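You operate a simulated robot arm through the tools that you are given. There is no shell and no other tool.

You run a simulated robot arm. Do the job below in one go: nothing can be reset, and whatever is moved stays where it is left.

TASK
Lid and seam the full can in the slide.
Fine: one lid, FIRST and SECOND; end with the roller knob at OPEN and the slide, can in it, at CAN IN; no more drink; the other cans stay.
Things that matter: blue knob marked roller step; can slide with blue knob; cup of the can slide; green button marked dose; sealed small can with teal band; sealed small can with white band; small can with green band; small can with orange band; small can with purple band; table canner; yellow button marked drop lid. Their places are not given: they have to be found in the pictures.

The check looks at the end state, three seconds after you hand in, the way a careful person would. Anything else that was tipped, shoved, dropped, spilled or broken makes it a failure. Lids that push on must go on centred and level and be pressed home; caps that screw on are set level and turned clockwise until they are tight.

THE ROBOT
A 6-joint arm with a four-finger gripper, fixed in place. Base frame: the origin is at the foot of the arm, x ahead of it, y to its left, z up; the work surface is at about z = 0.86. Readings come in m, degrees, newtons and seconds.
With the tool pointing down near the work surface it reaches from about 0.26 to 0.7 m from the base axis. Its first joint turns from -166.0 to 166.0 degrees. Payload 3.43 kg.
The tool frame sits at the grasp point between the pads (the TCP): z along the fingers, y along the line on which they close. The tips reach 0.03 m beyond it. Largest opening 0.12 m; the body of the gripper starts 0.085 m behind the TCP.
Orientation is that of the tool frame in the base frame, as a unit quaternion [x, y, z, w]. With the fingers straight down and closing along the base's y, the tool's x points along the base's -x, its y along +y and its z along -z.

THE INTERFACE
- The arm moves only by the tool jog_arm. Its argument "rows" is a list of rows, each an object of numbers (a shift or turn left out is 0, a gripper value left out holds the last): "tx", "ty", "tz": the shift along the tool's x, y, z in cm; "rx", "ry", "rz": the turn, a rotation vector about the tool's x, y, z in degrees; "hand": the closure, from 0 (fully open) to 1 (shut). In form: [{"tx": .., "ty": .., "tz": .., "rx": .., "ry": .., "rz": .., "hand": ..}, ...]. A call has 1 to 20 rows; each row is the pose to reach, as a shift and turn from the pose commanded when the call began, along the tool's axes at that moment. Rows are played at 5 a second. More than 0.05 m and 8.6 degrees between two rows, or a gripper value outside its range, and nothing of the call is played. A pose out of reach is approached as far as the arm can. The call stops where the force on the tool passes 50 N (or 10 N more than at its start, if that is more) or the arm is blocked; 0.2 s more then pass. Each finger halts on what it meets, pressing with about 36 N; the grip force reading is that of the motor and also rises with nothing between the fingers. The clock runs only during rows and for 0.2 s after the last one: add rows that repeat a pose to give the fingers time. The reply holds the time, the measured pose of the TCP, the force on the tool along the base axes, the opening and the grip force, in the units named above and with some noise, with the torque about the TCP (base axes, N m) and any sound that the robot's microphone picked up, and new pictures: "pictures" is both (left out), scene, wrist or none.
- Cameras (640 x 400 px; columns grow to the right, rows downward): "scene" is fixed at [0.2203, -0.4987, 1.5683]; the picture's right is [0.93, -0.38, 0.00], its down [-0.19, -0.48, -0.86] and it looks along [0.32, 0.79, -0.52] (base axes); focal length 309 px, centre (320, 200). "wrist" rides on the gripper at [0.071, -0.017, -0.12] in the tool frame; the picture's right is [0.23, 0.97, 0.00], its down [-0.81, 0.19, -0.55] and it looks along [-0.54, 0.13, 0.83] (tool axes); focal length 275 px, centre (320, 200).
- raise_lower(by): slides the trunk up (or, below 0, down) by that many m; the arm rides with it, the base frame stays. It gives what a move gives, with no picture.
- probe_pixels(camera, pixels): for up to 12 pixels [column, row] of the newest picture of that camera ("zoom" is the newest enlarged one), the place [x, y, z] in the base frame of the surface seen there, good to about 0.002 m. No time passes.
- inspect(camera, box): a new picture of the part [left, top, right, bottom] of that camera's present view, enlarged. No time passes.
- job_done(): hands the job in; it is judged then, once.

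Open the gripper and draw the arm clear of the work before you hand the job in, unless the task says otherwise.

The tools are called after "Call:" as name(argument=value, ...) on one line, values as JSON. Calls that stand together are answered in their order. jog_arm: Moves the arm, as the interface text tells. Its arguments: {"type":"object","properties":{"rows":{"type":"array","items":{"type":"object","properties":{"tx":{"type":"number"},"ty":{"type":"number"},"tz":{"type":"number"},"rx":{"type":"number"},"ry":{"type":"number"},"rz":{"type":"number"},"hand":{"type":"number"}}}},"pictures":{"type":"string","enum":["both","scene","wrist","none"]}},"required":["rows"]} The other tools are called the same way: raise_lower (by) slides the trunk up or down; probe_pixels (camera, pixels) gives the place of the surface under pixels of a picture; inspect (camera, box) takes an enlarged picture of a part of a camera's view; job_done () hands the job in.

At the start:

```text
clock: 0.0
ee_pos: [0.4701, 0.1976, 1.3442]
tcp_rot: [0.0, 1.0, -0.001, 0.0]
contact_force: [-0.5, 0.3, -1.2]
torque: [0.0, 0.03, -0.01]
finger_gap: 0.1199
grasp_force: 0.0
trunk travel left (down, up): [-0.225, 0.215]
```

scene: 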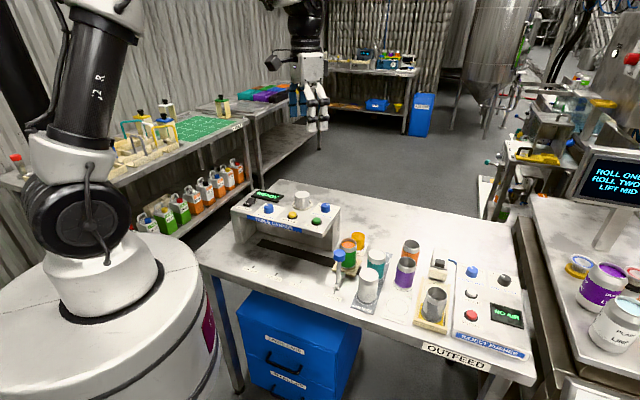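
wrist: 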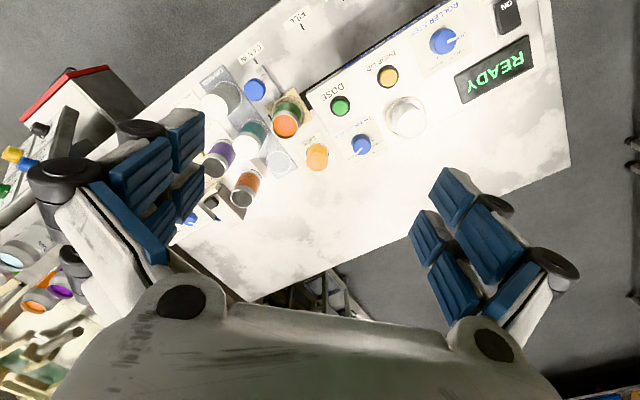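

The scene shows the table canner around (285,215), with cans around (345-410, 250-290). I'll enlarge those parts of both views to read the labels.

Call:
inspect(camera="scene", box=[220, 170, 440, 310])

Call:
inspect(camera="wrist", box=[180, 0, 560, 240])

```text
2.86 times, centred on (330, 240) of scene
```

zoom: 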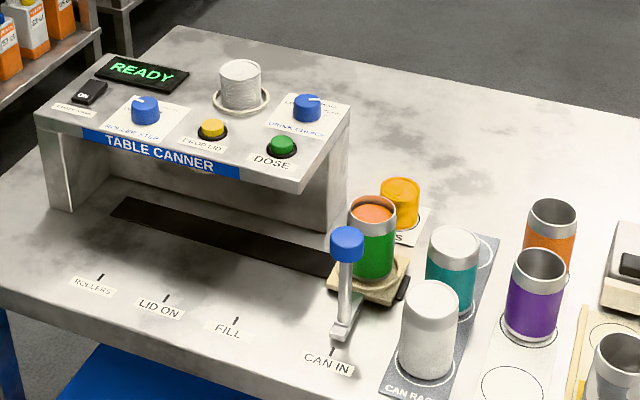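

```text
1.67 times, centred on (370, 120) of wrist
```

zoom: 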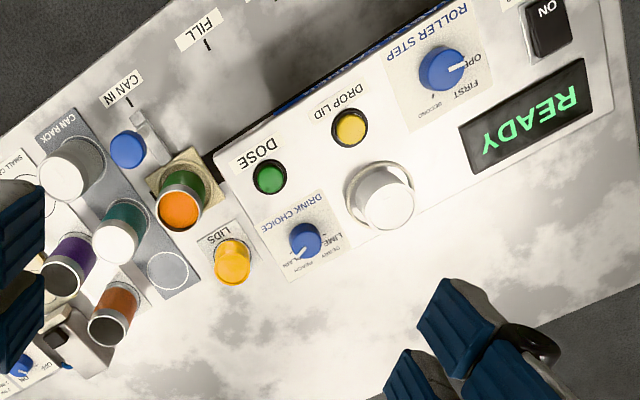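

The full green-band can sits in the slide cup at CAN IN, at zoom (180,205). I'll probe the key points in this wrist zoom: buttons, knobs, slide knob and stage marks.

Call:
probe_pixels(camera="zoom", pixels=[[127, 149], [180, 208], [270, 177], [350, 127], [441, 68], [457, 66], [207, 42], [130, 77], [385, 200], [305, 240], [232, 262], [70, 175]])

Call:
probe_pixels(camera="scene", pixels=[[339, 253], [347, 243], [336, 284], [334, 291], [301, 279], [277, 272], [255, 265], [262, 246], [352, 268], [270, 207], [293, 215], [317, 220]])

Call:
inspect(camera="scene", box=[300, 220, 390, 310])

Call:
inspect(camera="scene", box=[225, 180, 345, 255])

```text
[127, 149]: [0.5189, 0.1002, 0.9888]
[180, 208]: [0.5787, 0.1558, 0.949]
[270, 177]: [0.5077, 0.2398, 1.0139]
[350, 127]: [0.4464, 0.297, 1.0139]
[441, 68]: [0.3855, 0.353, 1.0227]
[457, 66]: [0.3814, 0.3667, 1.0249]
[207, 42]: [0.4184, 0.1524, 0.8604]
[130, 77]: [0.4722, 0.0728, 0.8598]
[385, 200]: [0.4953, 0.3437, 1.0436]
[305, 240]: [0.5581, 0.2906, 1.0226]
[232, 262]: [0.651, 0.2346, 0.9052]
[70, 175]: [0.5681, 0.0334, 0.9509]
```

```text
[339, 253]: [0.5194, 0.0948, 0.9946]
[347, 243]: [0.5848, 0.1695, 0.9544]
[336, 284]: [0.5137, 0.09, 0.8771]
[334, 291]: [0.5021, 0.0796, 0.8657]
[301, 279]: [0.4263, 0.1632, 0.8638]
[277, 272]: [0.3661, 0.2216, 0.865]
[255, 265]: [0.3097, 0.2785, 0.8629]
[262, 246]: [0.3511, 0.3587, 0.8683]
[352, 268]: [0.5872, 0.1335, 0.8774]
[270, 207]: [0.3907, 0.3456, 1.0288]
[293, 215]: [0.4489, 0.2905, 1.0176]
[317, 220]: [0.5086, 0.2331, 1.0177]
```

```text
4.44 times, centred on (345, 265) of scene
```

zoom: 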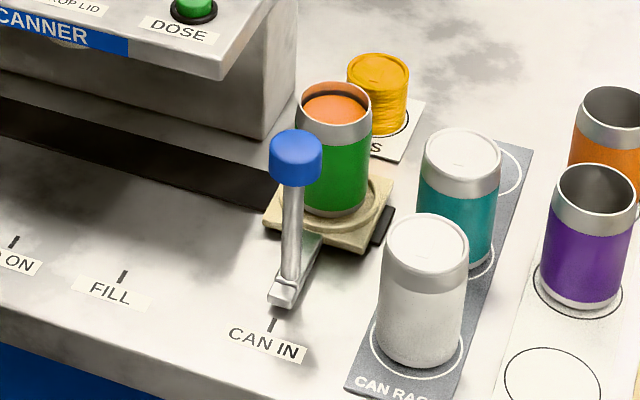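

```text
5.33 times, centred on (285, 218) of scene
```

zoom: 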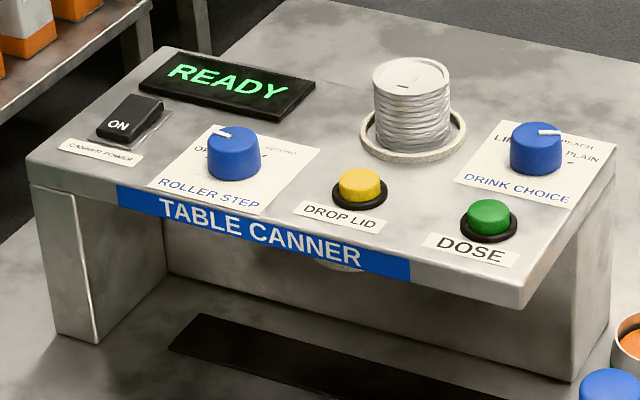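

The machine reads READY and is switched ON; the slide path runs along the ticks ROLLERS / LID ON / FILL / CAN IN. I'll enlarge the ticks and the roller knob to get exact positions.

Call:
inspect(camera="wrist", box=[400, 0, 560, 100])

Call:
inspect(camera="scene", box=[235, 240, 350, 310])

```text
4.00 times, centred on (480, 50) of wrist
```

zoom: 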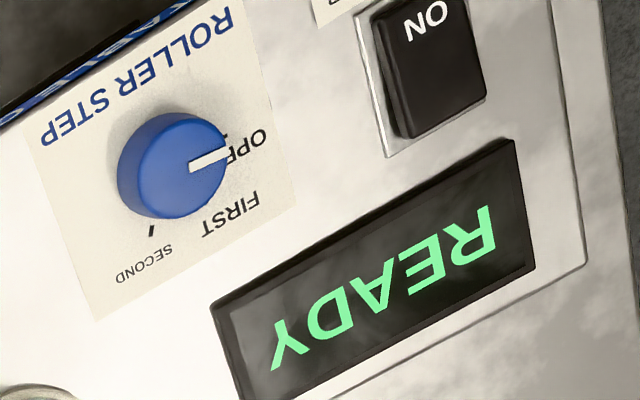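

```text
5.57 times, centred on (292, 275) of scene
```

zoom: 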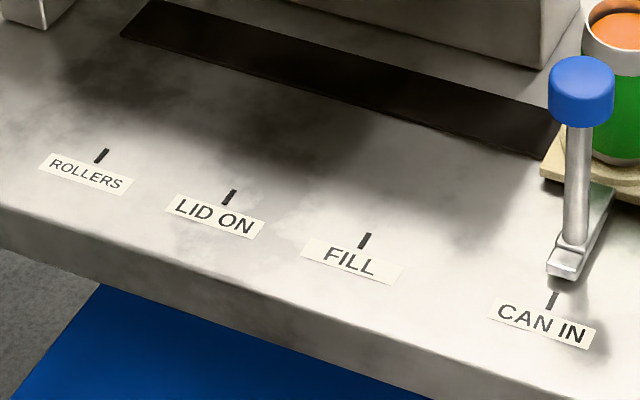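

Ticks show in this zoom at (101,156), (229,198), (364,240) and (551,301). I'll probe them along with the slide's arm.

Call:
probe_pixels(camera="zoom", pixels=[[101, 156], [229, 197], [364, 240], [551, 300], [557, 292], [570, 262], [583, 72], [580, 85], [577, 200], [98, 161], [225, 204], [361, 246]])

Call:
inspect(camera="wrist", box=[220, 60, 320, 160])

```text
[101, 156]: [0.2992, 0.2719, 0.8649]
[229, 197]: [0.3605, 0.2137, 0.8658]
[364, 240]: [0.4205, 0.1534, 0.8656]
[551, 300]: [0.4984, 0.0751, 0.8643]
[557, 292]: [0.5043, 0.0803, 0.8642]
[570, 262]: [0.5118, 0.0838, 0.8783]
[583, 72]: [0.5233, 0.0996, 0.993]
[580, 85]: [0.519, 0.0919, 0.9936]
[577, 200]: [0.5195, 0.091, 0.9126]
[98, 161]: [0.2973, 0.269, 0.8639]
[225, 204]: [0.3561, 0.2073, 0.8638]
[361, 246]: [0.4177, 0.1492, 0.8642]
```

```text
4.00 times, centred on (270, 110) of wrist
```

zoom: 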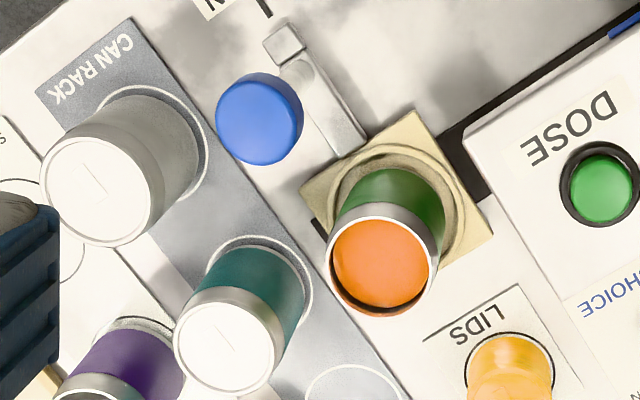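

Ticks give a slide direction of about (-0.711, 0.703), with stage spacings of about 0.085, 0.085 and 0.11 m; the slide knob is near (0.520, 0.097, top 0.993). I'll move above it, turn the tool 45° so the fingers close along the slide direction, and part-close them.

Call:
jog_arm(rows=[{"tx": -0.6, "ty": -1.25, "tz": 1.8, "rz": -5.7, "hand": 0.2}, {"tx": -1.25, "ty": -2.5, "tz": 3.6, "rz": -11.4, "hand": 0.4}, {"tx": -1.9, "ty": -3.8, "tz": 5.4, "rz": -17.1, "hand": 0.5}, {"tx": -2.5, "ty": -5.0, "tz": 7.2, "rz": -22.8, "hand": 0.5}, {"tx": -3.1, "ty": -6.3, "tz": 9.0, "rz": -28.5, "hand": 0.5}, {"tx": -3.75, "ty": -7.5, "tz": 10.8, "rz": -34.2, "hand": 0.5}, {"tx": -4.4, "ty": -8.8, "tz": 12.6, "rz": -39.9, "hand": 0.5}, {"tx": -4.99, "ty": -10.06, "tz": 14.4, "rz": -45.3, "hand": 0.5}, {"tx": -4.99, "ty": -10.06, "tz": 14.4, "rz": -45.3, "hand": 0.5}, {"tx": -4.99, "ty": -10.06, "tz": 14.4, "rz": -45.3, "hand": 0.5}])

```text
clock: 2.2
ee_pos: [0.5194, 0.0965, 1.1991]
tcp_rot: [-0.385, 0.923, 0.0, 0.0]
contact_force: [0.6, 0.3, 0.7]
torque: [0.0, 0.02, 0.02]
finger_gap: 0.0598
grasp_force: 0.1
trunk travel left (down, up): [-0.225, 0.215]
```

scene: 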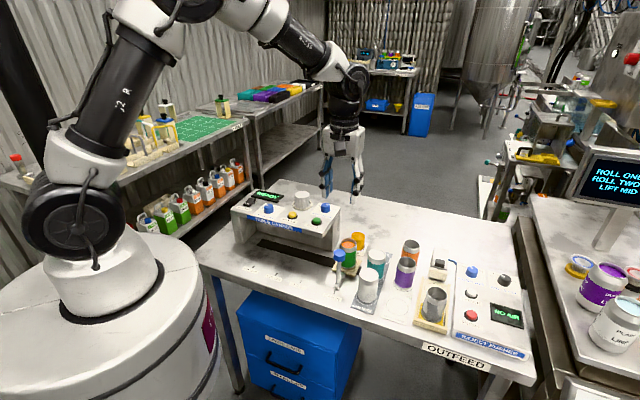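
wrist: 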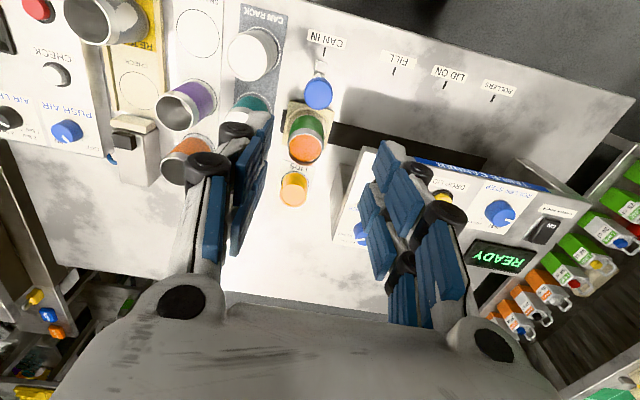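

The tool's y axis now lies along the slide, (-0.711, 0.704), and the knob shows at wrist (318,92). I'll zoom on it to get its centre.

Call:
inspect(camera="wrist", box=[270, 20, 390, 180])

Call:
inspect(camera="wrist", box=[420, 150, 580, 280])

```text
2.50 times, centred on (330, 100) of wrist
```

zoom: 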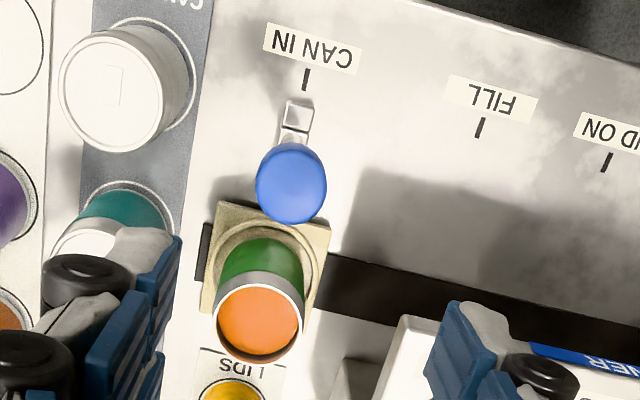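

```text
3.08 times, centred on (500, 215) of wrist
```

zoom: 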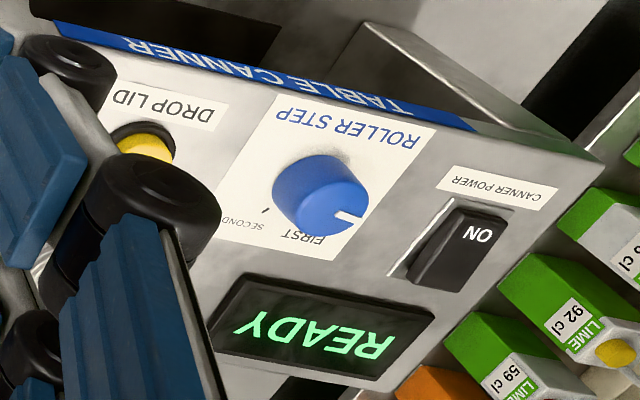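

I'll probe points across the slide knob top in the wrist view, and the roller knob and plate edge in the zoom.

Call:
probe_pixels(camera="wrist", pixels=[[319, 90], [308, 90], [330, 90], [319, 80], [319, 98], [306, 92], [332, 92], [306, 145], [304, 158], [292, 148], [318, 150]])

Call:
probe_pixels(camera="zoom", pixels=[[325, 195], [300, 195], [345, 185], [338, 214], [355, 218], [320, 225], [240, 170], [260, 80], [265, 211], [420, 150], [150, 148], [330, 160]])

```text
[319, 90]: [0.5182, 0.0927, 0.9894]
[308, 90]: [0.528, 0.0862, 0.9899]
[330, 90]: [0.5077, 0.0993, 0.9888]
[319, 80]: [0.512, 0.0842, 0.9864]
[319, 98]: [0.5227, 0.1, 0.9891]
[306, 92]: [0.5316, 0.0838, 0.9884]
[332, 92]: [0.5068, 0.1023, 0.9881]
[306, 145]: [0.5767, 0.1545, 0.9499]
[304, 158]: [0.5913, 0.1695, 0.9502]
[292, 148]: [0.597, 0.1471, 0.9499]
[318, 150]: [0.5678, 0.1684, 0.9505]
```

```text
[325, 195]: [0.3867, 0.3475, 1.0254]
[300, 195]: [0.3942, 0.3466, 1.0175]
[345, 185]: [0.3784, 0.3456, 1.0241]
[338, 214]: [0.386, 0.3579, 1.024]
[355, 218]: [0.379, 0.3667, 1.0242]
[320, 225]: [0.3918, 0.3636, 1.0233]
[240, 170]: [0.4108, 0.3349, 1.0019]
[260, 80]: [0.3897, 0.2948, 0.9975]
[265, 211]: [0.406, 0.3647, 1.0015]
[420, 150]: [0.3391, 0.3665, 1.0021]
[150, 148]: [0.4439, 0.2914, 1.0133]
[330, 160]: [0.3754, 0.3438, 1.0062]
```

Slide knob edges put its centre at about (0.519, 0.095), 31 mm across, top at z 0.99. I'll lower to just above it with a 0.05 m finger gap and check.

Call:
jog_arm(rows=[{"tx": 0.13, "ty": -0.08, "tz": 2.5, "hand": 0.58}, {"tx": 0.13, "ty": -0.08, "tz": 5.0, "hand": 0.58}, {"tx": 0.13, "ty": -0.08, "tz": 7.5, "hand": 0.58}, {"tx": 0.13, "ty": -0.08, "tz": 10.0, "hand": 0.58}, {"tx": 0.13, "ty": -0.08, "tz": 12.5, "hand": 0.58}, {"tx": 0.13, "ty": -0.08, "tz": 15.0, "hand": 0.58}, {"tx": 0.13, "ty": -0.08, "tz": 16.9, "hand": 0.58}, {"tx": 0.13, "ty": -0.08, "tz": 16.9, "hand": 0.58}])

```text
clock: 4.0
ee_pos: [0.5176, 0.0942, 1.0318]
tcp_rot: [-0.385, 0.923, 0.0, 0.0]
contact_force: [0.1, 0.6, -0.2]
torque: [-0.02, -0.02, 0.02]
finger_gap: 0.0506
grasp_force: 0.0
trunk travel left (down, up): [-0.225, 0.215]
```

scene: 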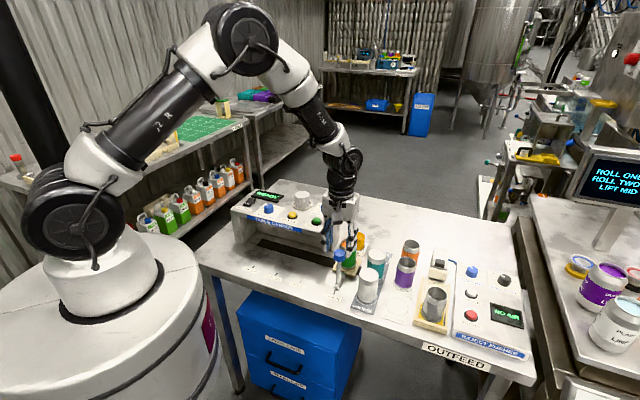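
wrist: 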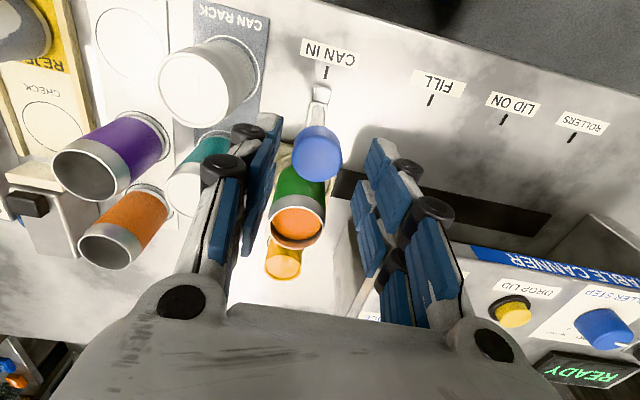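

The TCP axis projects to about (320,157) at knob height and the knob top sits at (318,150), so I'm centred. I'll lower around the knob to z≈0.983, watching the force.

Call:
jog_arm(rows=[{"tz": 1.2}, {"tz": 2.4}, {"tz": 3.6}, {"tz": 4.8}, {"tz": 4.8}])

```text
clock: 5.2
ee_pos: [0.5191, 0.096, 0.9836]
tcp_rot: [-0.385, 0.923, -0.001, 0.001]
contact_force: [-0.4, 0.5, 0.0]
torque: [-0.02, 0.03, -0.02]
finger_gap: 0.0505
grasp_force: 0.1
trunk travel left (down, up): [-0.225, 0.215]
```

scene: 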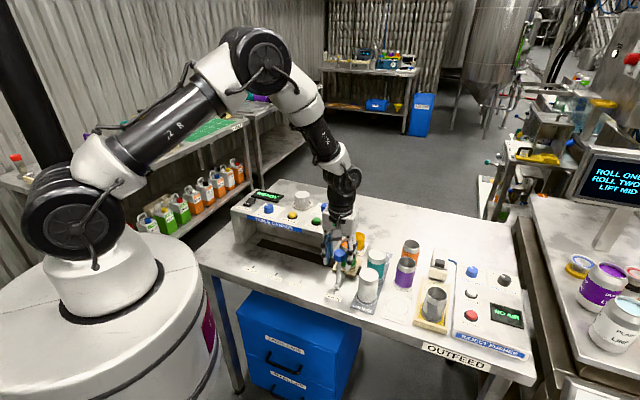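
wrist: 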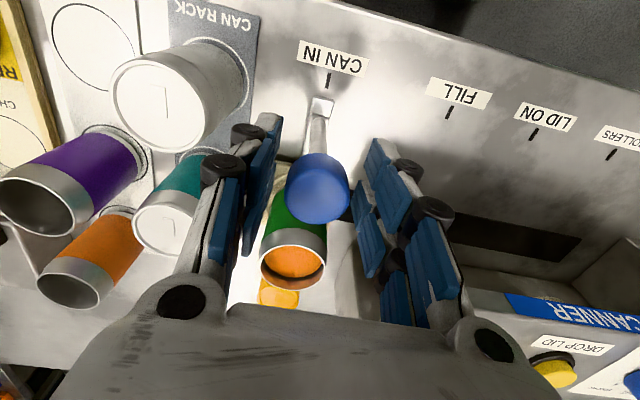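

Fingers straddle the knob at (317,187) with no contact force. I'll close them on it.

Call:
jog_arm(rows=[{"hand": 0.7}, {"hand": 0.85}, {"hand": 1.0}, {"hand": 1.0}, {"hand": 1.0}])

```text
clock: 6.4
ee_pos: [0.5185, 0.0954, 0.9839]
tcp_rot: [-0.385, 0.923, 0.0, 0.001]
contact_force: [0.0, -0.7, 0.0]
torque: [0.04, -0.1, -0.01]
finger_gap: 0.0322
grasp_force: 45.0
trunk travel left (down, up): [-0.225, 0.215]
```

scene: 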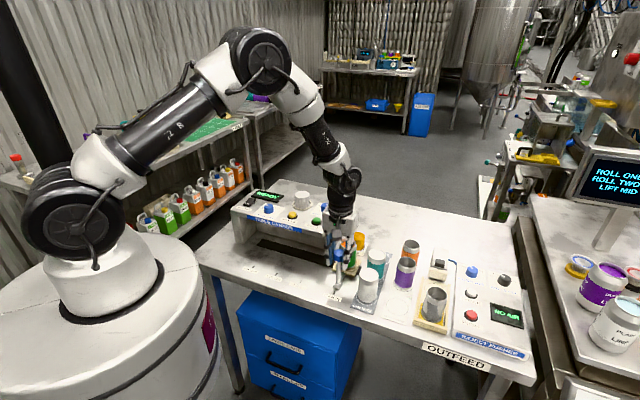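
wrist: 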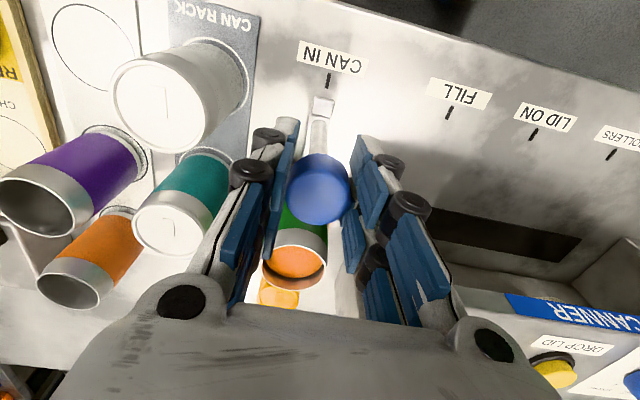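

Grip holds at 32 mm and 45 N. I'll ease the slide along +y (tool) toward FILL with slow rows so the full can doesn't slosh.

Call:
jog_arm(rows=[{"ty": 0.15}, {"ty": 0.4}, {"ty": 0.8}, {"ty": 1.3}, {"ty": 1.9}, {"ty": 2.5}, {"ty": 3.1}, {"ty": 3.7}, {"ty": 4.3}, {"ty": 4.9}, {"ty": 5.5}, {"ty": 6.1}, {"ty": 6.6}, {"ty": 7.0}, {"ty": 7.3}, {"ty": 7.5}, {"ty": 7.5}])

```text
clock: 10.0
ee_pos: [0.4659, 0.1479, 0.9835]
tcp_rot: [-0.385, 0.923, 0.001, 0.0]
contact_force: [2.9, 2.3, 4.2]
torque: [-0.07, 0.19, -0.01]
finger_gap: 0.0316
grasp_force: 44.7
trunk travel left (down, up): [-0.225, 0.215]
```

scene: 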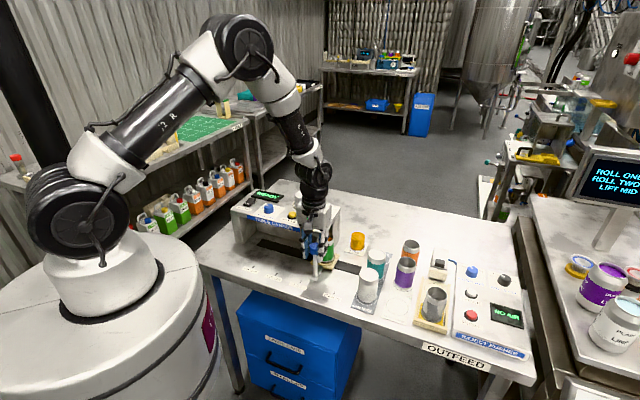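
wrist: 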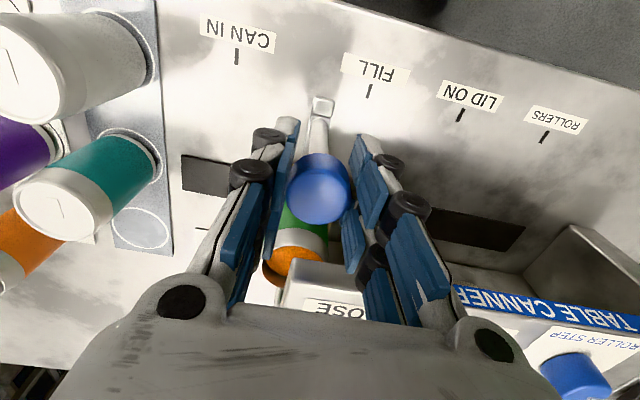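

The slide follows smoothly with the can upright (can at (295,250)). I'll continue the remaining ~12.1 cm to the LID ON tick.

Call:
jog_arm(rows=[{"ty": 0.2}, {"ty": 0.6}, {"ty": 1.2}, {"ty": 1.9}, {"ty": 2.7}, {"ty": 3.5}, {"ty": 4.3}, {"ty": 5.1}, {"ty": 5.9}, {"ty": 6.7}, {"ty": 7.5}, {"ty": 8.3}, {"ty": 9.1}, {"ty": 9.9}, {"ty": 10.6}, {"ty": 11.2}, {"ty": 11.6}, {"ty": 11.9}, {"ty": 12.05}, {"ty": 12.05}])

```text
clock: 14.2
ee_pos: [0.3811, 0.2329, 0.9835]
tcp_rot: [-0.385, 0.923, 0.0, 0.0]
contact_force: [9.6, 9.0, 9.4]
torque: [0.43, -0.48, 0.0]
finger_gap: 0.0316
grasp_force: 45.2
trunk travel left (down, up): [-0.225, 0.215]
```

scene: 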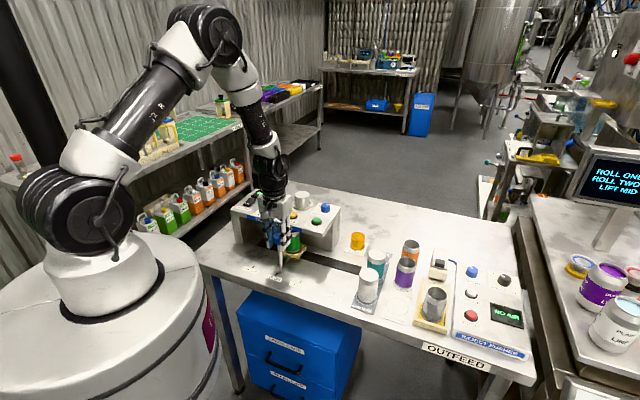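
wrist: 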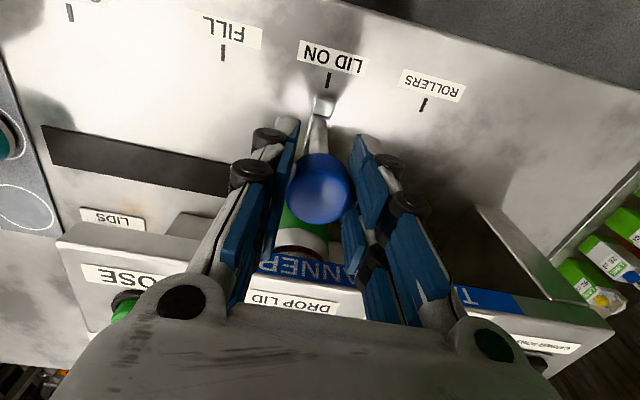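

The arm tip (322,105) and LID ON tick (328,80) line up as they did at CAN IN; I measure u≈-0.107 against the target -0.106. I'll zoom in to check alignment and the display.

Call:
inspect(camera="wrist", box=[270, 40, 400, 130])

Call:
inspect(camera="scene", box=[225, 180, 345, 300])

```text
4.44 times, centred on (335, 85) of wrist
```

zoom: 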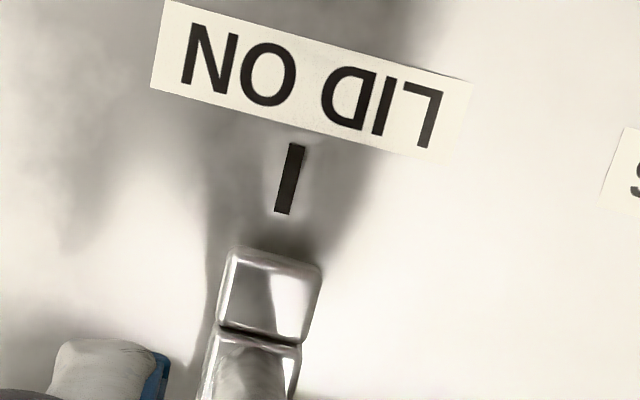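

```text
3.33 times, centred on (285, 240) of scene
```

zoom: 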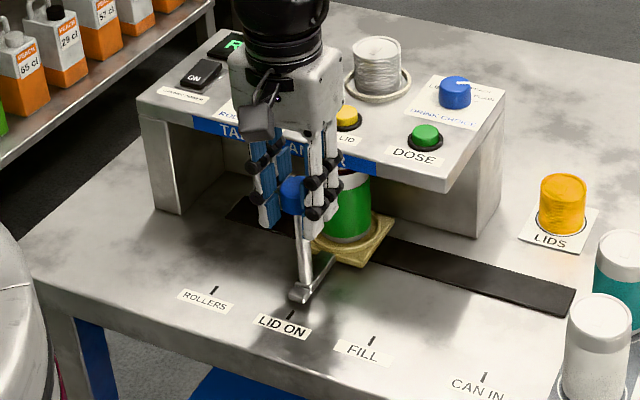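

The arm tip is exactly in line with the LID ON tick. I'll relieve the small sideways load, open, and rise clear.

Call:
jog_arm(rows=[{"tx": -0.08, "tz": -0.05}, {"tx": -0.08, "tz": -0.05, "hand": 0.85}, {"tx": -0.08, "tz": -0.05, "hand": 0.7}, {"tx": -0.08, "tz": -0.05, "hand": 0.58}, {"tx": -0.08, "tz": -0.05, "hand": 0.58}, {"tx": -0.08, "tz": -0.05, "hand": 0.58}])

```text
clock: 15.6
ee_pos: [0.3797, 0.2331, 0.9839]
tcp_rot: [-0.385, 0.923, 0.0, 0.0]
contact_force: [0.9, -0.3, 0.4]
torque: [-0.03, -0.01, 0.01]
finger_gap: 0.0504
grasp_force: 0.0
trunk travel left (down, up): [-0.225, 0.215]
```

scene: 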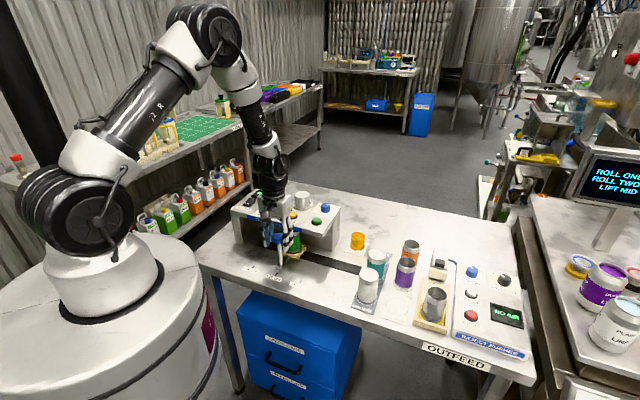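
wrist: 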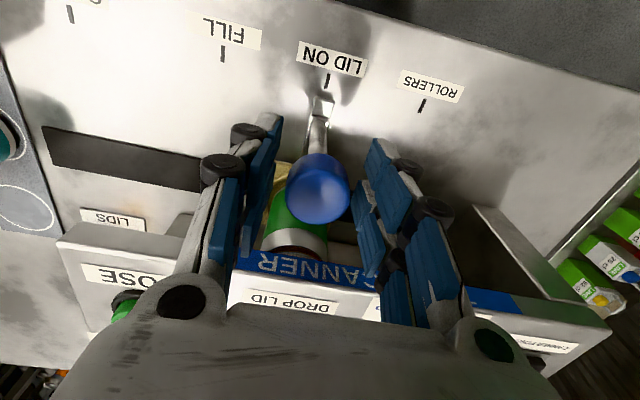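

Released with the slide still in line. I'll rise 14 cm and look at the slide's place and the buttons.

Call:
jog_arm(rows=[{"tz": -1}, {"tz": -2.5}, {"tz": -4.5}, {"tz": -7}, {"tz": -9.5}, {"tz": -12}, {"tz": -14}, {"tz": -14}])

```text
clock: 17.4
ee_pos: [0.3812, 0.2325, 1.1246]
tcp_rot: [-0.385, 0.923, -0.001, 0.0]
contact_force: [0.5, 0.2, 0.9]
torque: [0.04, 0.01, -0.03]
finger_gap: 0.0506
grasp_force: 0.2
trunk travel left (down, up): [-0.225, 0.215]
```

scene: 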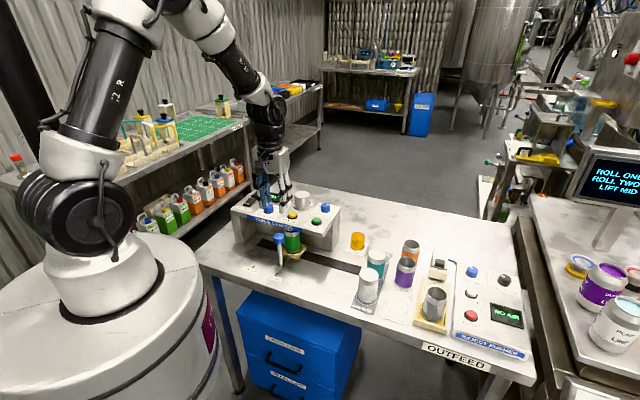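
wrist: 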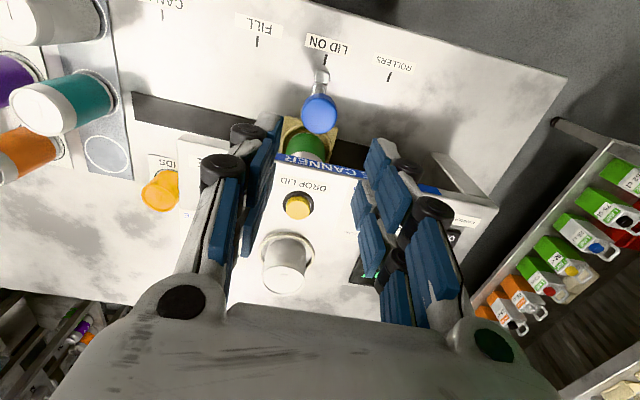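

The yellow DROP LID button shows at wrist (298,206) and scene (293,215). I'll enlarge both views and probe it, also re-checking the slide against its tick.

Call:
probe_pixels(camera="wrist", pixels=[[298, 203], [291, 204], [306, 204], [298, 197], [298, 209], [319, 108], [325, 60], [286, 262], [286, 275], [330, 190], [275, 200], [306, 243]])

Call:
inspect(camera="wrist", box=[260, 20, 380, 100])

Call:
inspect(camera="wrist", box=[240, 120, 380, 300])

Call:
inspect(camera="scene", box=[225, 170, 345, 270])

```text
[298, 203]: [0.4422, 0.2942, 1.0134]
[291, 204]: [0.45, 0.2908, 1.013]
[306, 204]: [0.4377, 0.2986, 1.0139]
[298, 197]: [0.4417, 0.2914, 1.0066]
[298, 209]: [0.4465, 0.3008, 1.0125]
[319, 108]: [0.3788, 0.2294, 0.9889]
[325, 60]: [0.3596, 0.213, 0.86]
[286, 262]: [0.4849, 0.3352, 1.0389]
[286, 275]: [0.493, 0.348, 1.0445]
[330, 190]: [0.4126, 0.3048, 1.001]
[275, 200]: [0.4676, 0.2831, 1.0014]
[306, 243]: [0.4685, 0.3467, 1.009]
```

```text
5.00 times, centred on (320, 60) of wrist
```

zoom: 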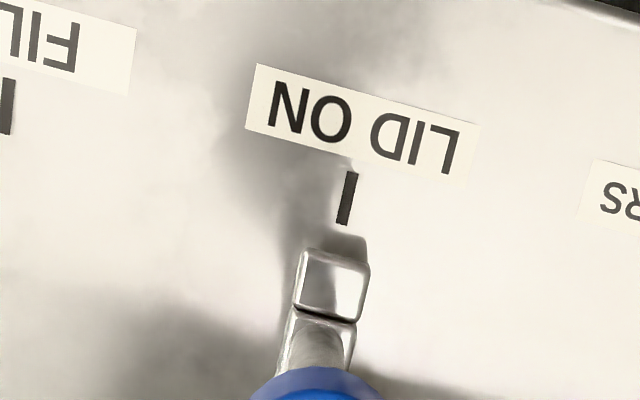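

```text
2.22 times, centred on (310, 210) of wrist
```

zoom: 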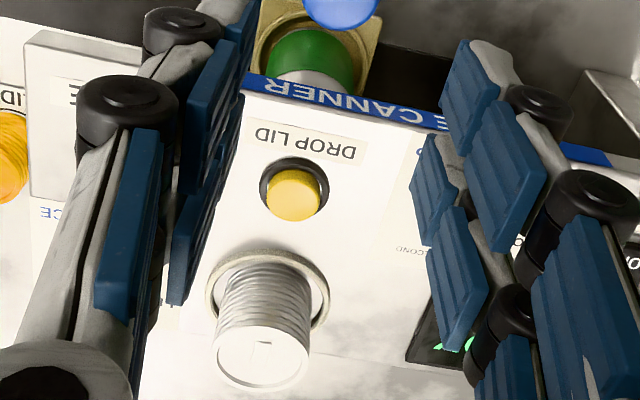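

```text
4.00 times, centred on (285, 220) of scene
```

zoom: 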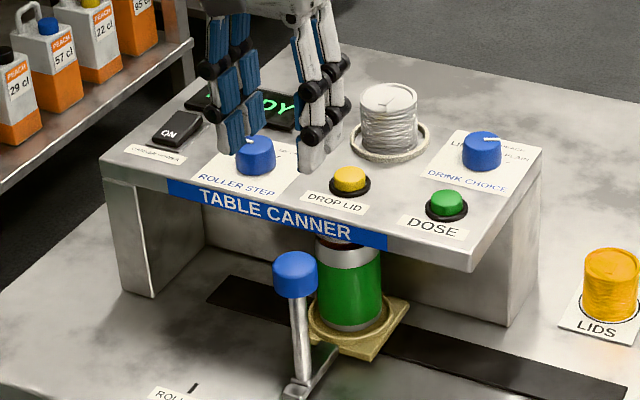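

The slide is still in line with LID ON, and the yellow button's centre is about (0.4445, 0.295), top z≈1.0135. I'll shut the fingers and move over it, staying above the lid magazine (top ≈1.05).

Call:
jog_arm(rows=[{"tx": -1, "ty": -0.02, "hand": 0.8}, {"tx": -3, "ty": -0.04, "hand": 1.0}, {"tx": -5, "ty": -0.06, "hand": 1.0}, {"tx": -7, "ty": -0.08, "hand": 1.0}, {"tx": -8.9, "ty": -0.1, "hand": 1.0}, {"tx": -8.9, "ty": -0.1, "tz": 2.0, "hand": 1.0}, {"tx": -8.9, "ty": -0.1, "tz": 4.5, "hand": 1.0}, {"tx": -8.9, "ty": -0.1, "tz": 6.6, "hand": 1.0}, {"tx": -8.9, "ty": -0.1, "tz": 6.6, "hand": 1.0}])

Call:
inspect(camera="scene", box=[245, 170, 345, 250])

Call:
inspect(camera="wrist", box=[240, 80, 400, 240])

```text
clock: 19.4
ee_pos: [0.4435, 0.2943, 1.0571]
tcp_rot: [-0.385, 0.923, 0.001, 0.0]
contact_force: [0.5, -0.1, 0.3]
torque: [0.0, 0.0, -0.01]
finger_gap: 0.0002
grasp_force: 33.3
trunk travel left (down, up): [-0.225, 0.215]
```

scene: 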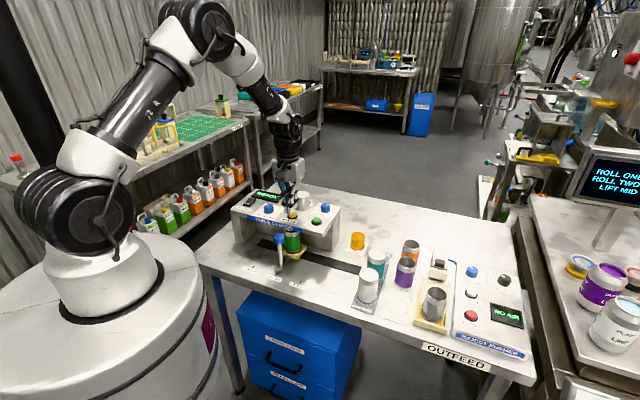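
wrist: 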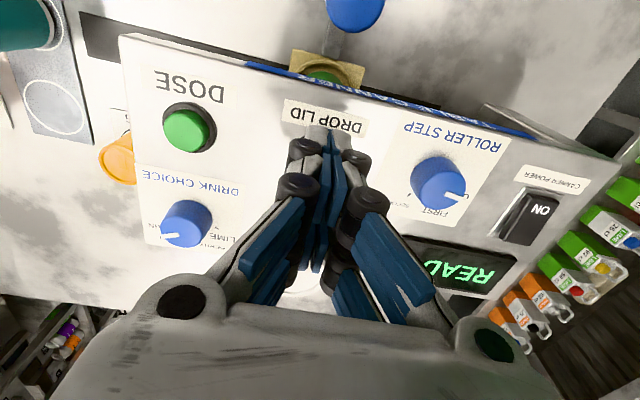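

```text
5.00 times, centred on (295, 210) of scene
```

zoom: 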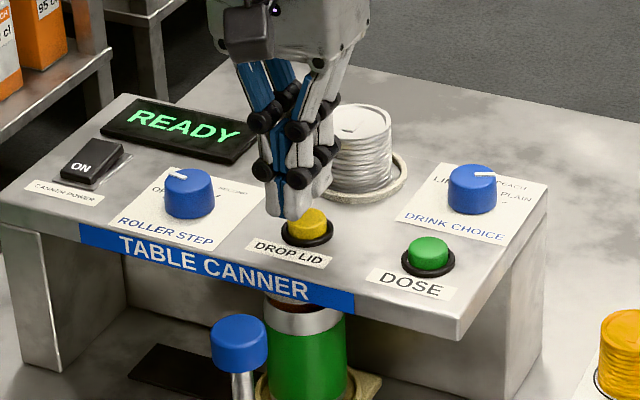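

```text
2.50 times, centred on (320, 160) of wrist
```

zoom: 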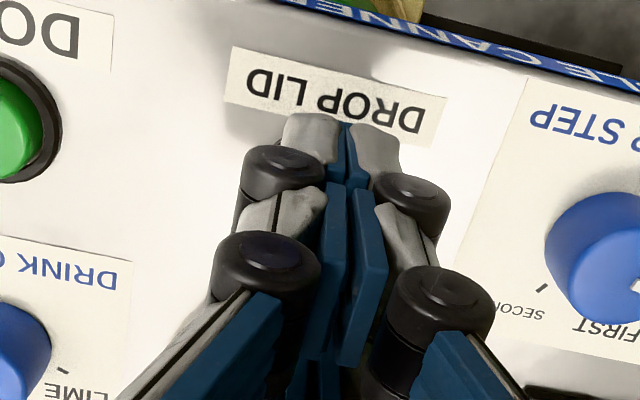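

The fingers are shut 13 mm above the button, but in the scene zoom the tip (290,215) looks left of the button (306,220). I'll re-zoom and probe both the tip and the button ring with the same camera to compare them.

Call:
inspect(camera="scene", box=[270, 190, 320, 230])

```text
10.00 times, centred on (295, 210) of scene
```

zoom: 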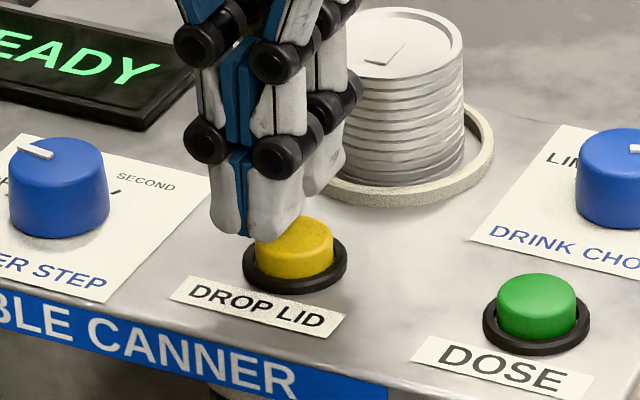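

I'll probe the tip seam, button, ring and dose button in this 10x zoom.

Call:
probe_pixels(camera="zoom", pixels=[[240, 200], [225, 228], [270, 235], [298, 232], [320, 240], [310, 225], [345, 265], [247, 270], [295, 290], [537, 290], [335, 185], [295, 260]])

```text
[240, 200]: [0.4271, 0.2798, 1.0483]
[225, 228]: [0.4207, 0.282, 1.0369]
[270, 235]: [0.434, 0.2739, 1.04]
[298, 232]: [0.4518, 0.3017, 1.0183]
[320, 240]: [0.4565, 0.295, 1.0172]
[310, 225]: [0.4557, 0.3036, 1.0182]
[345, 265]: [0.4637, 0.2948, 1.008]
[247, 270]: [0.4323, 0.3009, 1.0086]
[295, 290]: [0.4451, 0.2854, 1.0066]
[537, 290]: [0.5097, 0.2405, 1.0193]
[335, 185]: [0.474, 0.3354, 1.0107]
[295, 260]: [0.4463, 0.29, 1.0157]
```

Combining both cameras, the button centre lies within ~4 mm of the TCP, slightly to the +n side, so the tips cover it. I'll press straight down slowly, checking force and sound.

Call:
jog_arm(rows=[{"tz": 0.6}, {"tz": 1.0}, {"tz": 1.2}, {"tz": 1.4}, {"tz": 1.5}], pictures="scene")

```text
clock: 20.6
ee_pos: [0.4434, 0.2957, 1.0423]
tcp_rot: [-0.385, 0.923, 0.0, 0.0]
contact_force: [0.0, -0.1, 0.6]
torque: [0.0, 0.01, 0.03]
finger_gap: 0.0001
grasp_force: 33.1
trunk travel left (down, up): [-0.225, 0.215]
```

scene: 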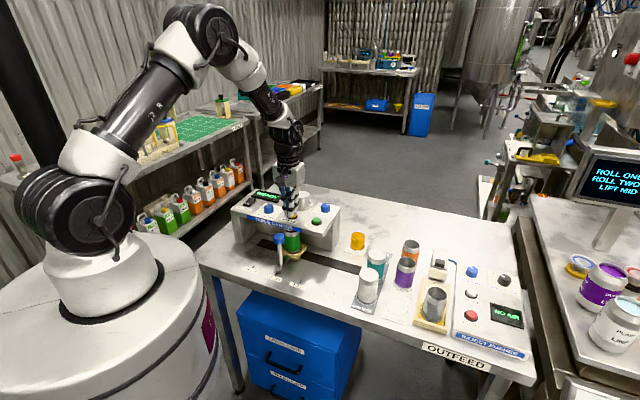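

No force yet with the tip at z≈1.012. I'll go down another few millimetres in small steps.

Call:
jog_arm(rows=[{"tz": 0.1}, {"tz": 0.2}, {"tz": 0.3}, {"tz": 0.35}], pictures="scene")

Call:
inspect(camera="scene", box=[255, 180, 325, 240])

```text
clock: 21.6
ee_pos: [0.4439, 0.2952, 1.0393]
tcp_rot: [-0.385, 0.923, 0.0, 0.0]
contact_force: [-0.9, -0.8, 2.0]
torque: [0.04, 0.05, -0.02]
finger_gap: 0.0058
grasp_force: 33.5
trunk travel left (down, up): [-0.225, 0.215]
```

scene: 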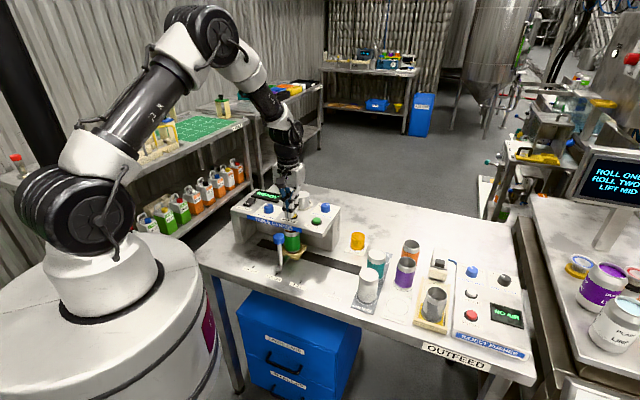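

```text
6.67 times, centred on (290, 210) of scene
```

zoom: 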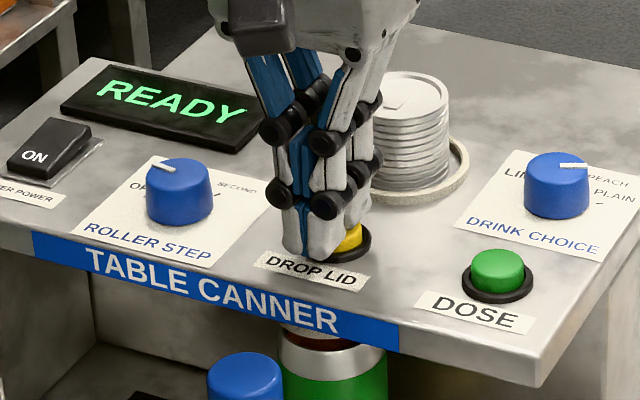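

Fingers were pushed 6 mm apart with just 2 N of force, so the tips are wedging on the button instead of pressing it. I'll look from both cameras before going on.

Call:
jog_arm(rows=[{"tz": -0.35}])

Call:
inspect(camera="scene", box=[275, 195, 315, 225])

Call:
inspect(camera="wrist", box=[260, 90, 400, 190])

```text
clock: 22.0
ee_pos: [0.4444, 0.2965, 1.0436]
tcp_rot: [-0.385, 0.923, -0.001, 0.0]
contact_force: [-0.4, 0.4, -0.3]
torque: [-0.01, 0.02, 0.0]
finger_gap: 0.0
grasp_force: 33.5
trunk travel left (down, up): [-0.225, 0.215]
```

scene: 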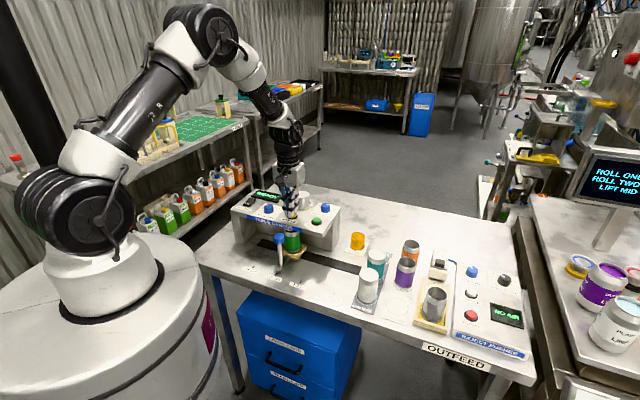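
wrist: 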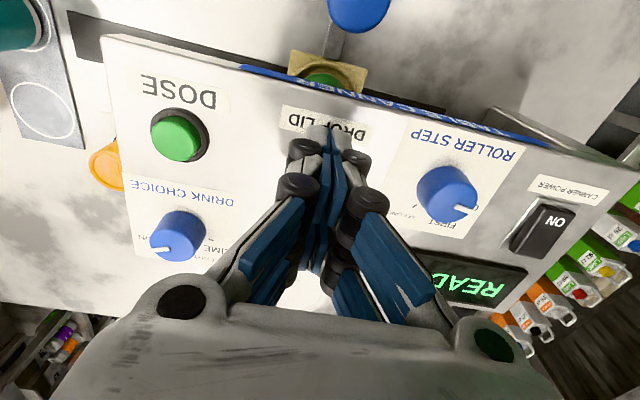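

```text
13.33 times, centred on (295, 210) of scene
```

zoom: 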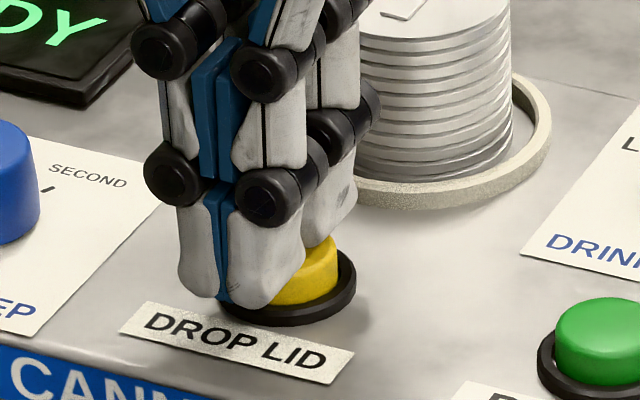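

```text
4.00 times, centred on (330, 140) of wrist
```

zoom: 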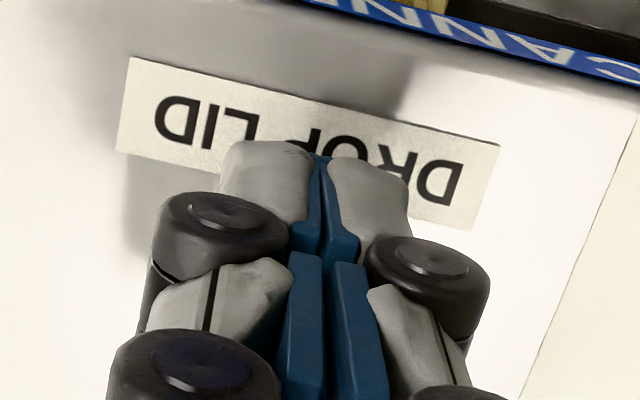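

The tips have two prongs each, and the button seems to sit between the front and rear prongs. I'll back off toward the front of the machine for a clear wrist view of the button.

Call:
jog_arm(rows=[{"tz": -1.5}, {"tz": -4}, {"tx": 1.5, "tz": -6}, {"tx": 4, "tz": -7}, {"tx": 6, "tz": -7}, {"tx": 7.5, "tz": -7}, {"tx": 7.5, "tz": -7}])

Call:
inspect(camera="wrist", box=[250, 170, 350, 240])

```text
clock: 23.6
ee_pos: [0.391, 0.2423, 1.1138]
tcp_rot: [-0.385, 0.923, 0.0, 0.0]
contact_force: [0.0, -0.3, -1.1]
torque: [0.0, 0.0, 0.02]
finger_gap: 0.0001
grasp_force: 33.2
trunk travel left (down, up): [-0.225, 0.215]
```

scene: 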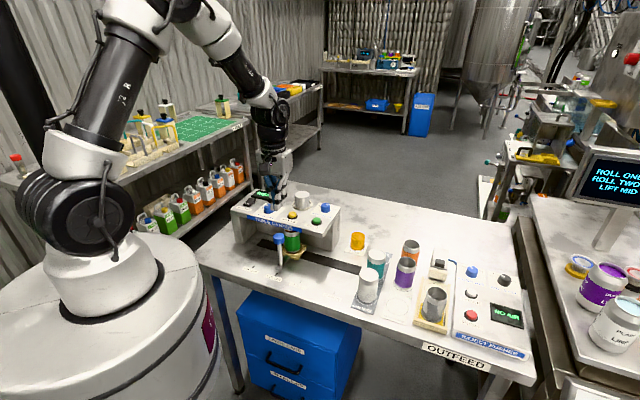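
wrist: 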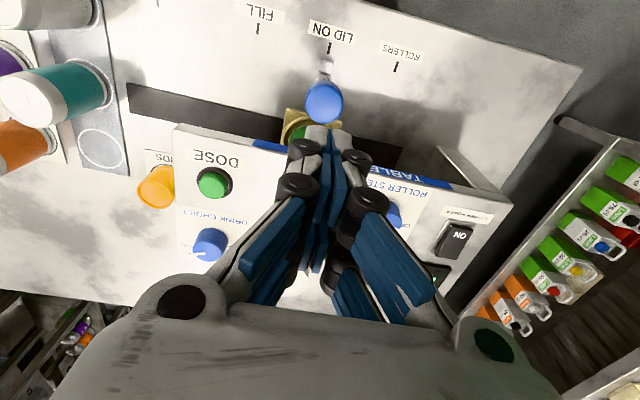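

```text
5.71 times, centred on (300, 205) of wrist
```

zoom: 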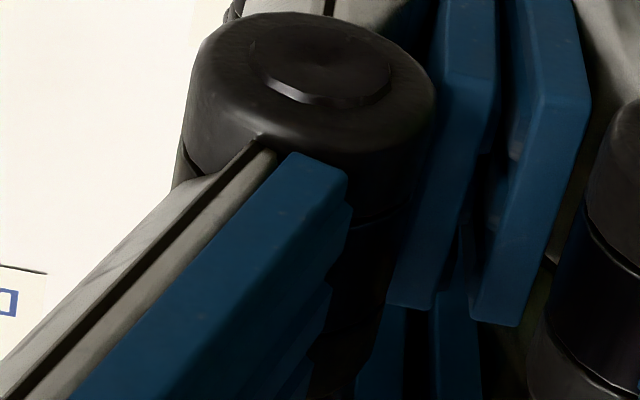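

Closed fingers block the wrist view, so I'll open them halfway here to see the button through the gap.

Call:
jog_arm(rows=[{"hand": 0.8}, {"hand": 0.6}, {"hand": 0.4}, {"hand": 0.4}, {"hand": 0.4}])

Call:
inspect(camera="wrist", box=[260, 180, 340, 240])

```text
clock: 24.8
ee_pos: [0.3908, 0.2411, 1.1131]
tcp_rot: [-0.386, 0.923, 0.001, 0.0]
contact_force: [-0.4, -0.3, 0.0]
torque: [0.0, 0.02, 0.01]
finger_gap: 0.0721
grasp_force: 0.1
trunk travel left (down, up): [-0.225, 0.215]
```

scene: 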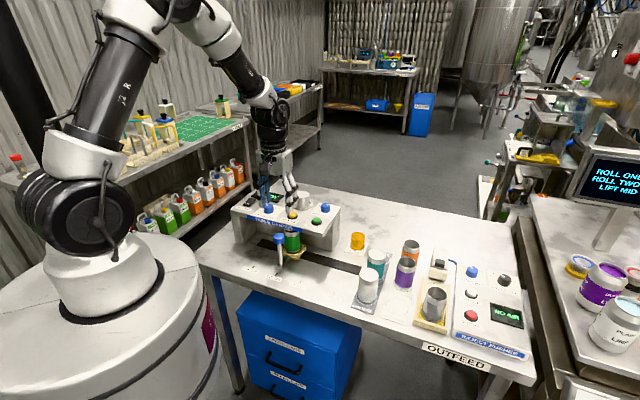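
wrist: 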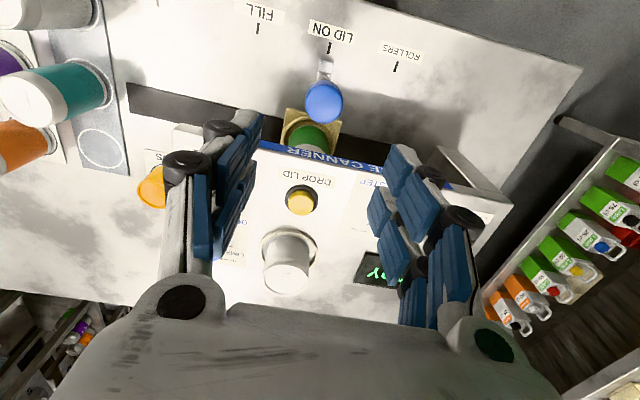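

```text
6.67 times, centred on (300, 210) of wrist
```

zoom: 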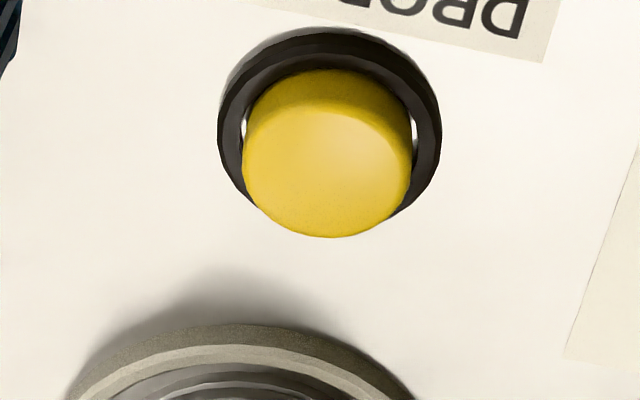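

Clear view now: button top face centred near zoom (327,170), with the ring around it. I'll probe the edges.

Call:
probe_pixels(camera="zoom", pixels=[[327, 170], [250, 165], [404, 165], [327, 120], [327, 230], [226, 130], [434, 140], [330, 33], [300, 200], [360, 200], [150, 200], [240, 335]])

Call:
inspect(camera="scene", box=[265, 190, 325, 230])

```text
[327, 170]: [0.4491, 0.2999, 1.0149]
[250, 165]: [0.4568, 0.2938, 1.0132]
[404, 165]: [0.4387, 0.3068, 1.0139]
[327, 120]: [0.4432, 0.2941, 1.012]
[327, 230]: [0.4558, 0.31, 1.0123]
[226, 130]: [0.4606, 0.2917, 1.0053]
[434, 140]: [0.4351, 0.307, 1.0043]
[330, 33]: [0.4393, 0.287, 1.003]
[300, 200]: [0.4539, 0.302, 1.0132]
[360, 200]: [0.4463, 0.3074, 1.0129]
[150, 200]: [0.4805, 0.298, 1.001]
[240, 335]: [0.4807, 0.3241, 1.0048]
```

```text
10.00 times, centred on (295, 210) of scene
```

zoom: 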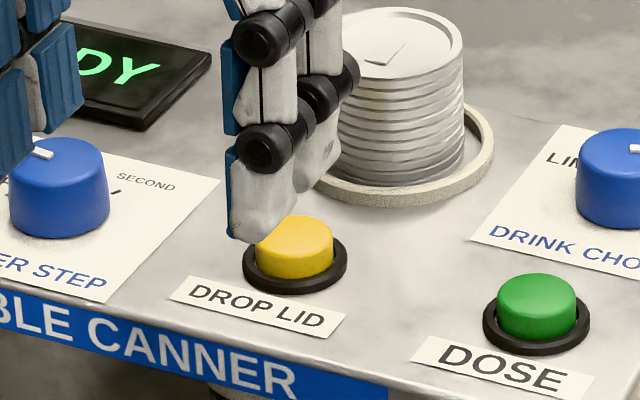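

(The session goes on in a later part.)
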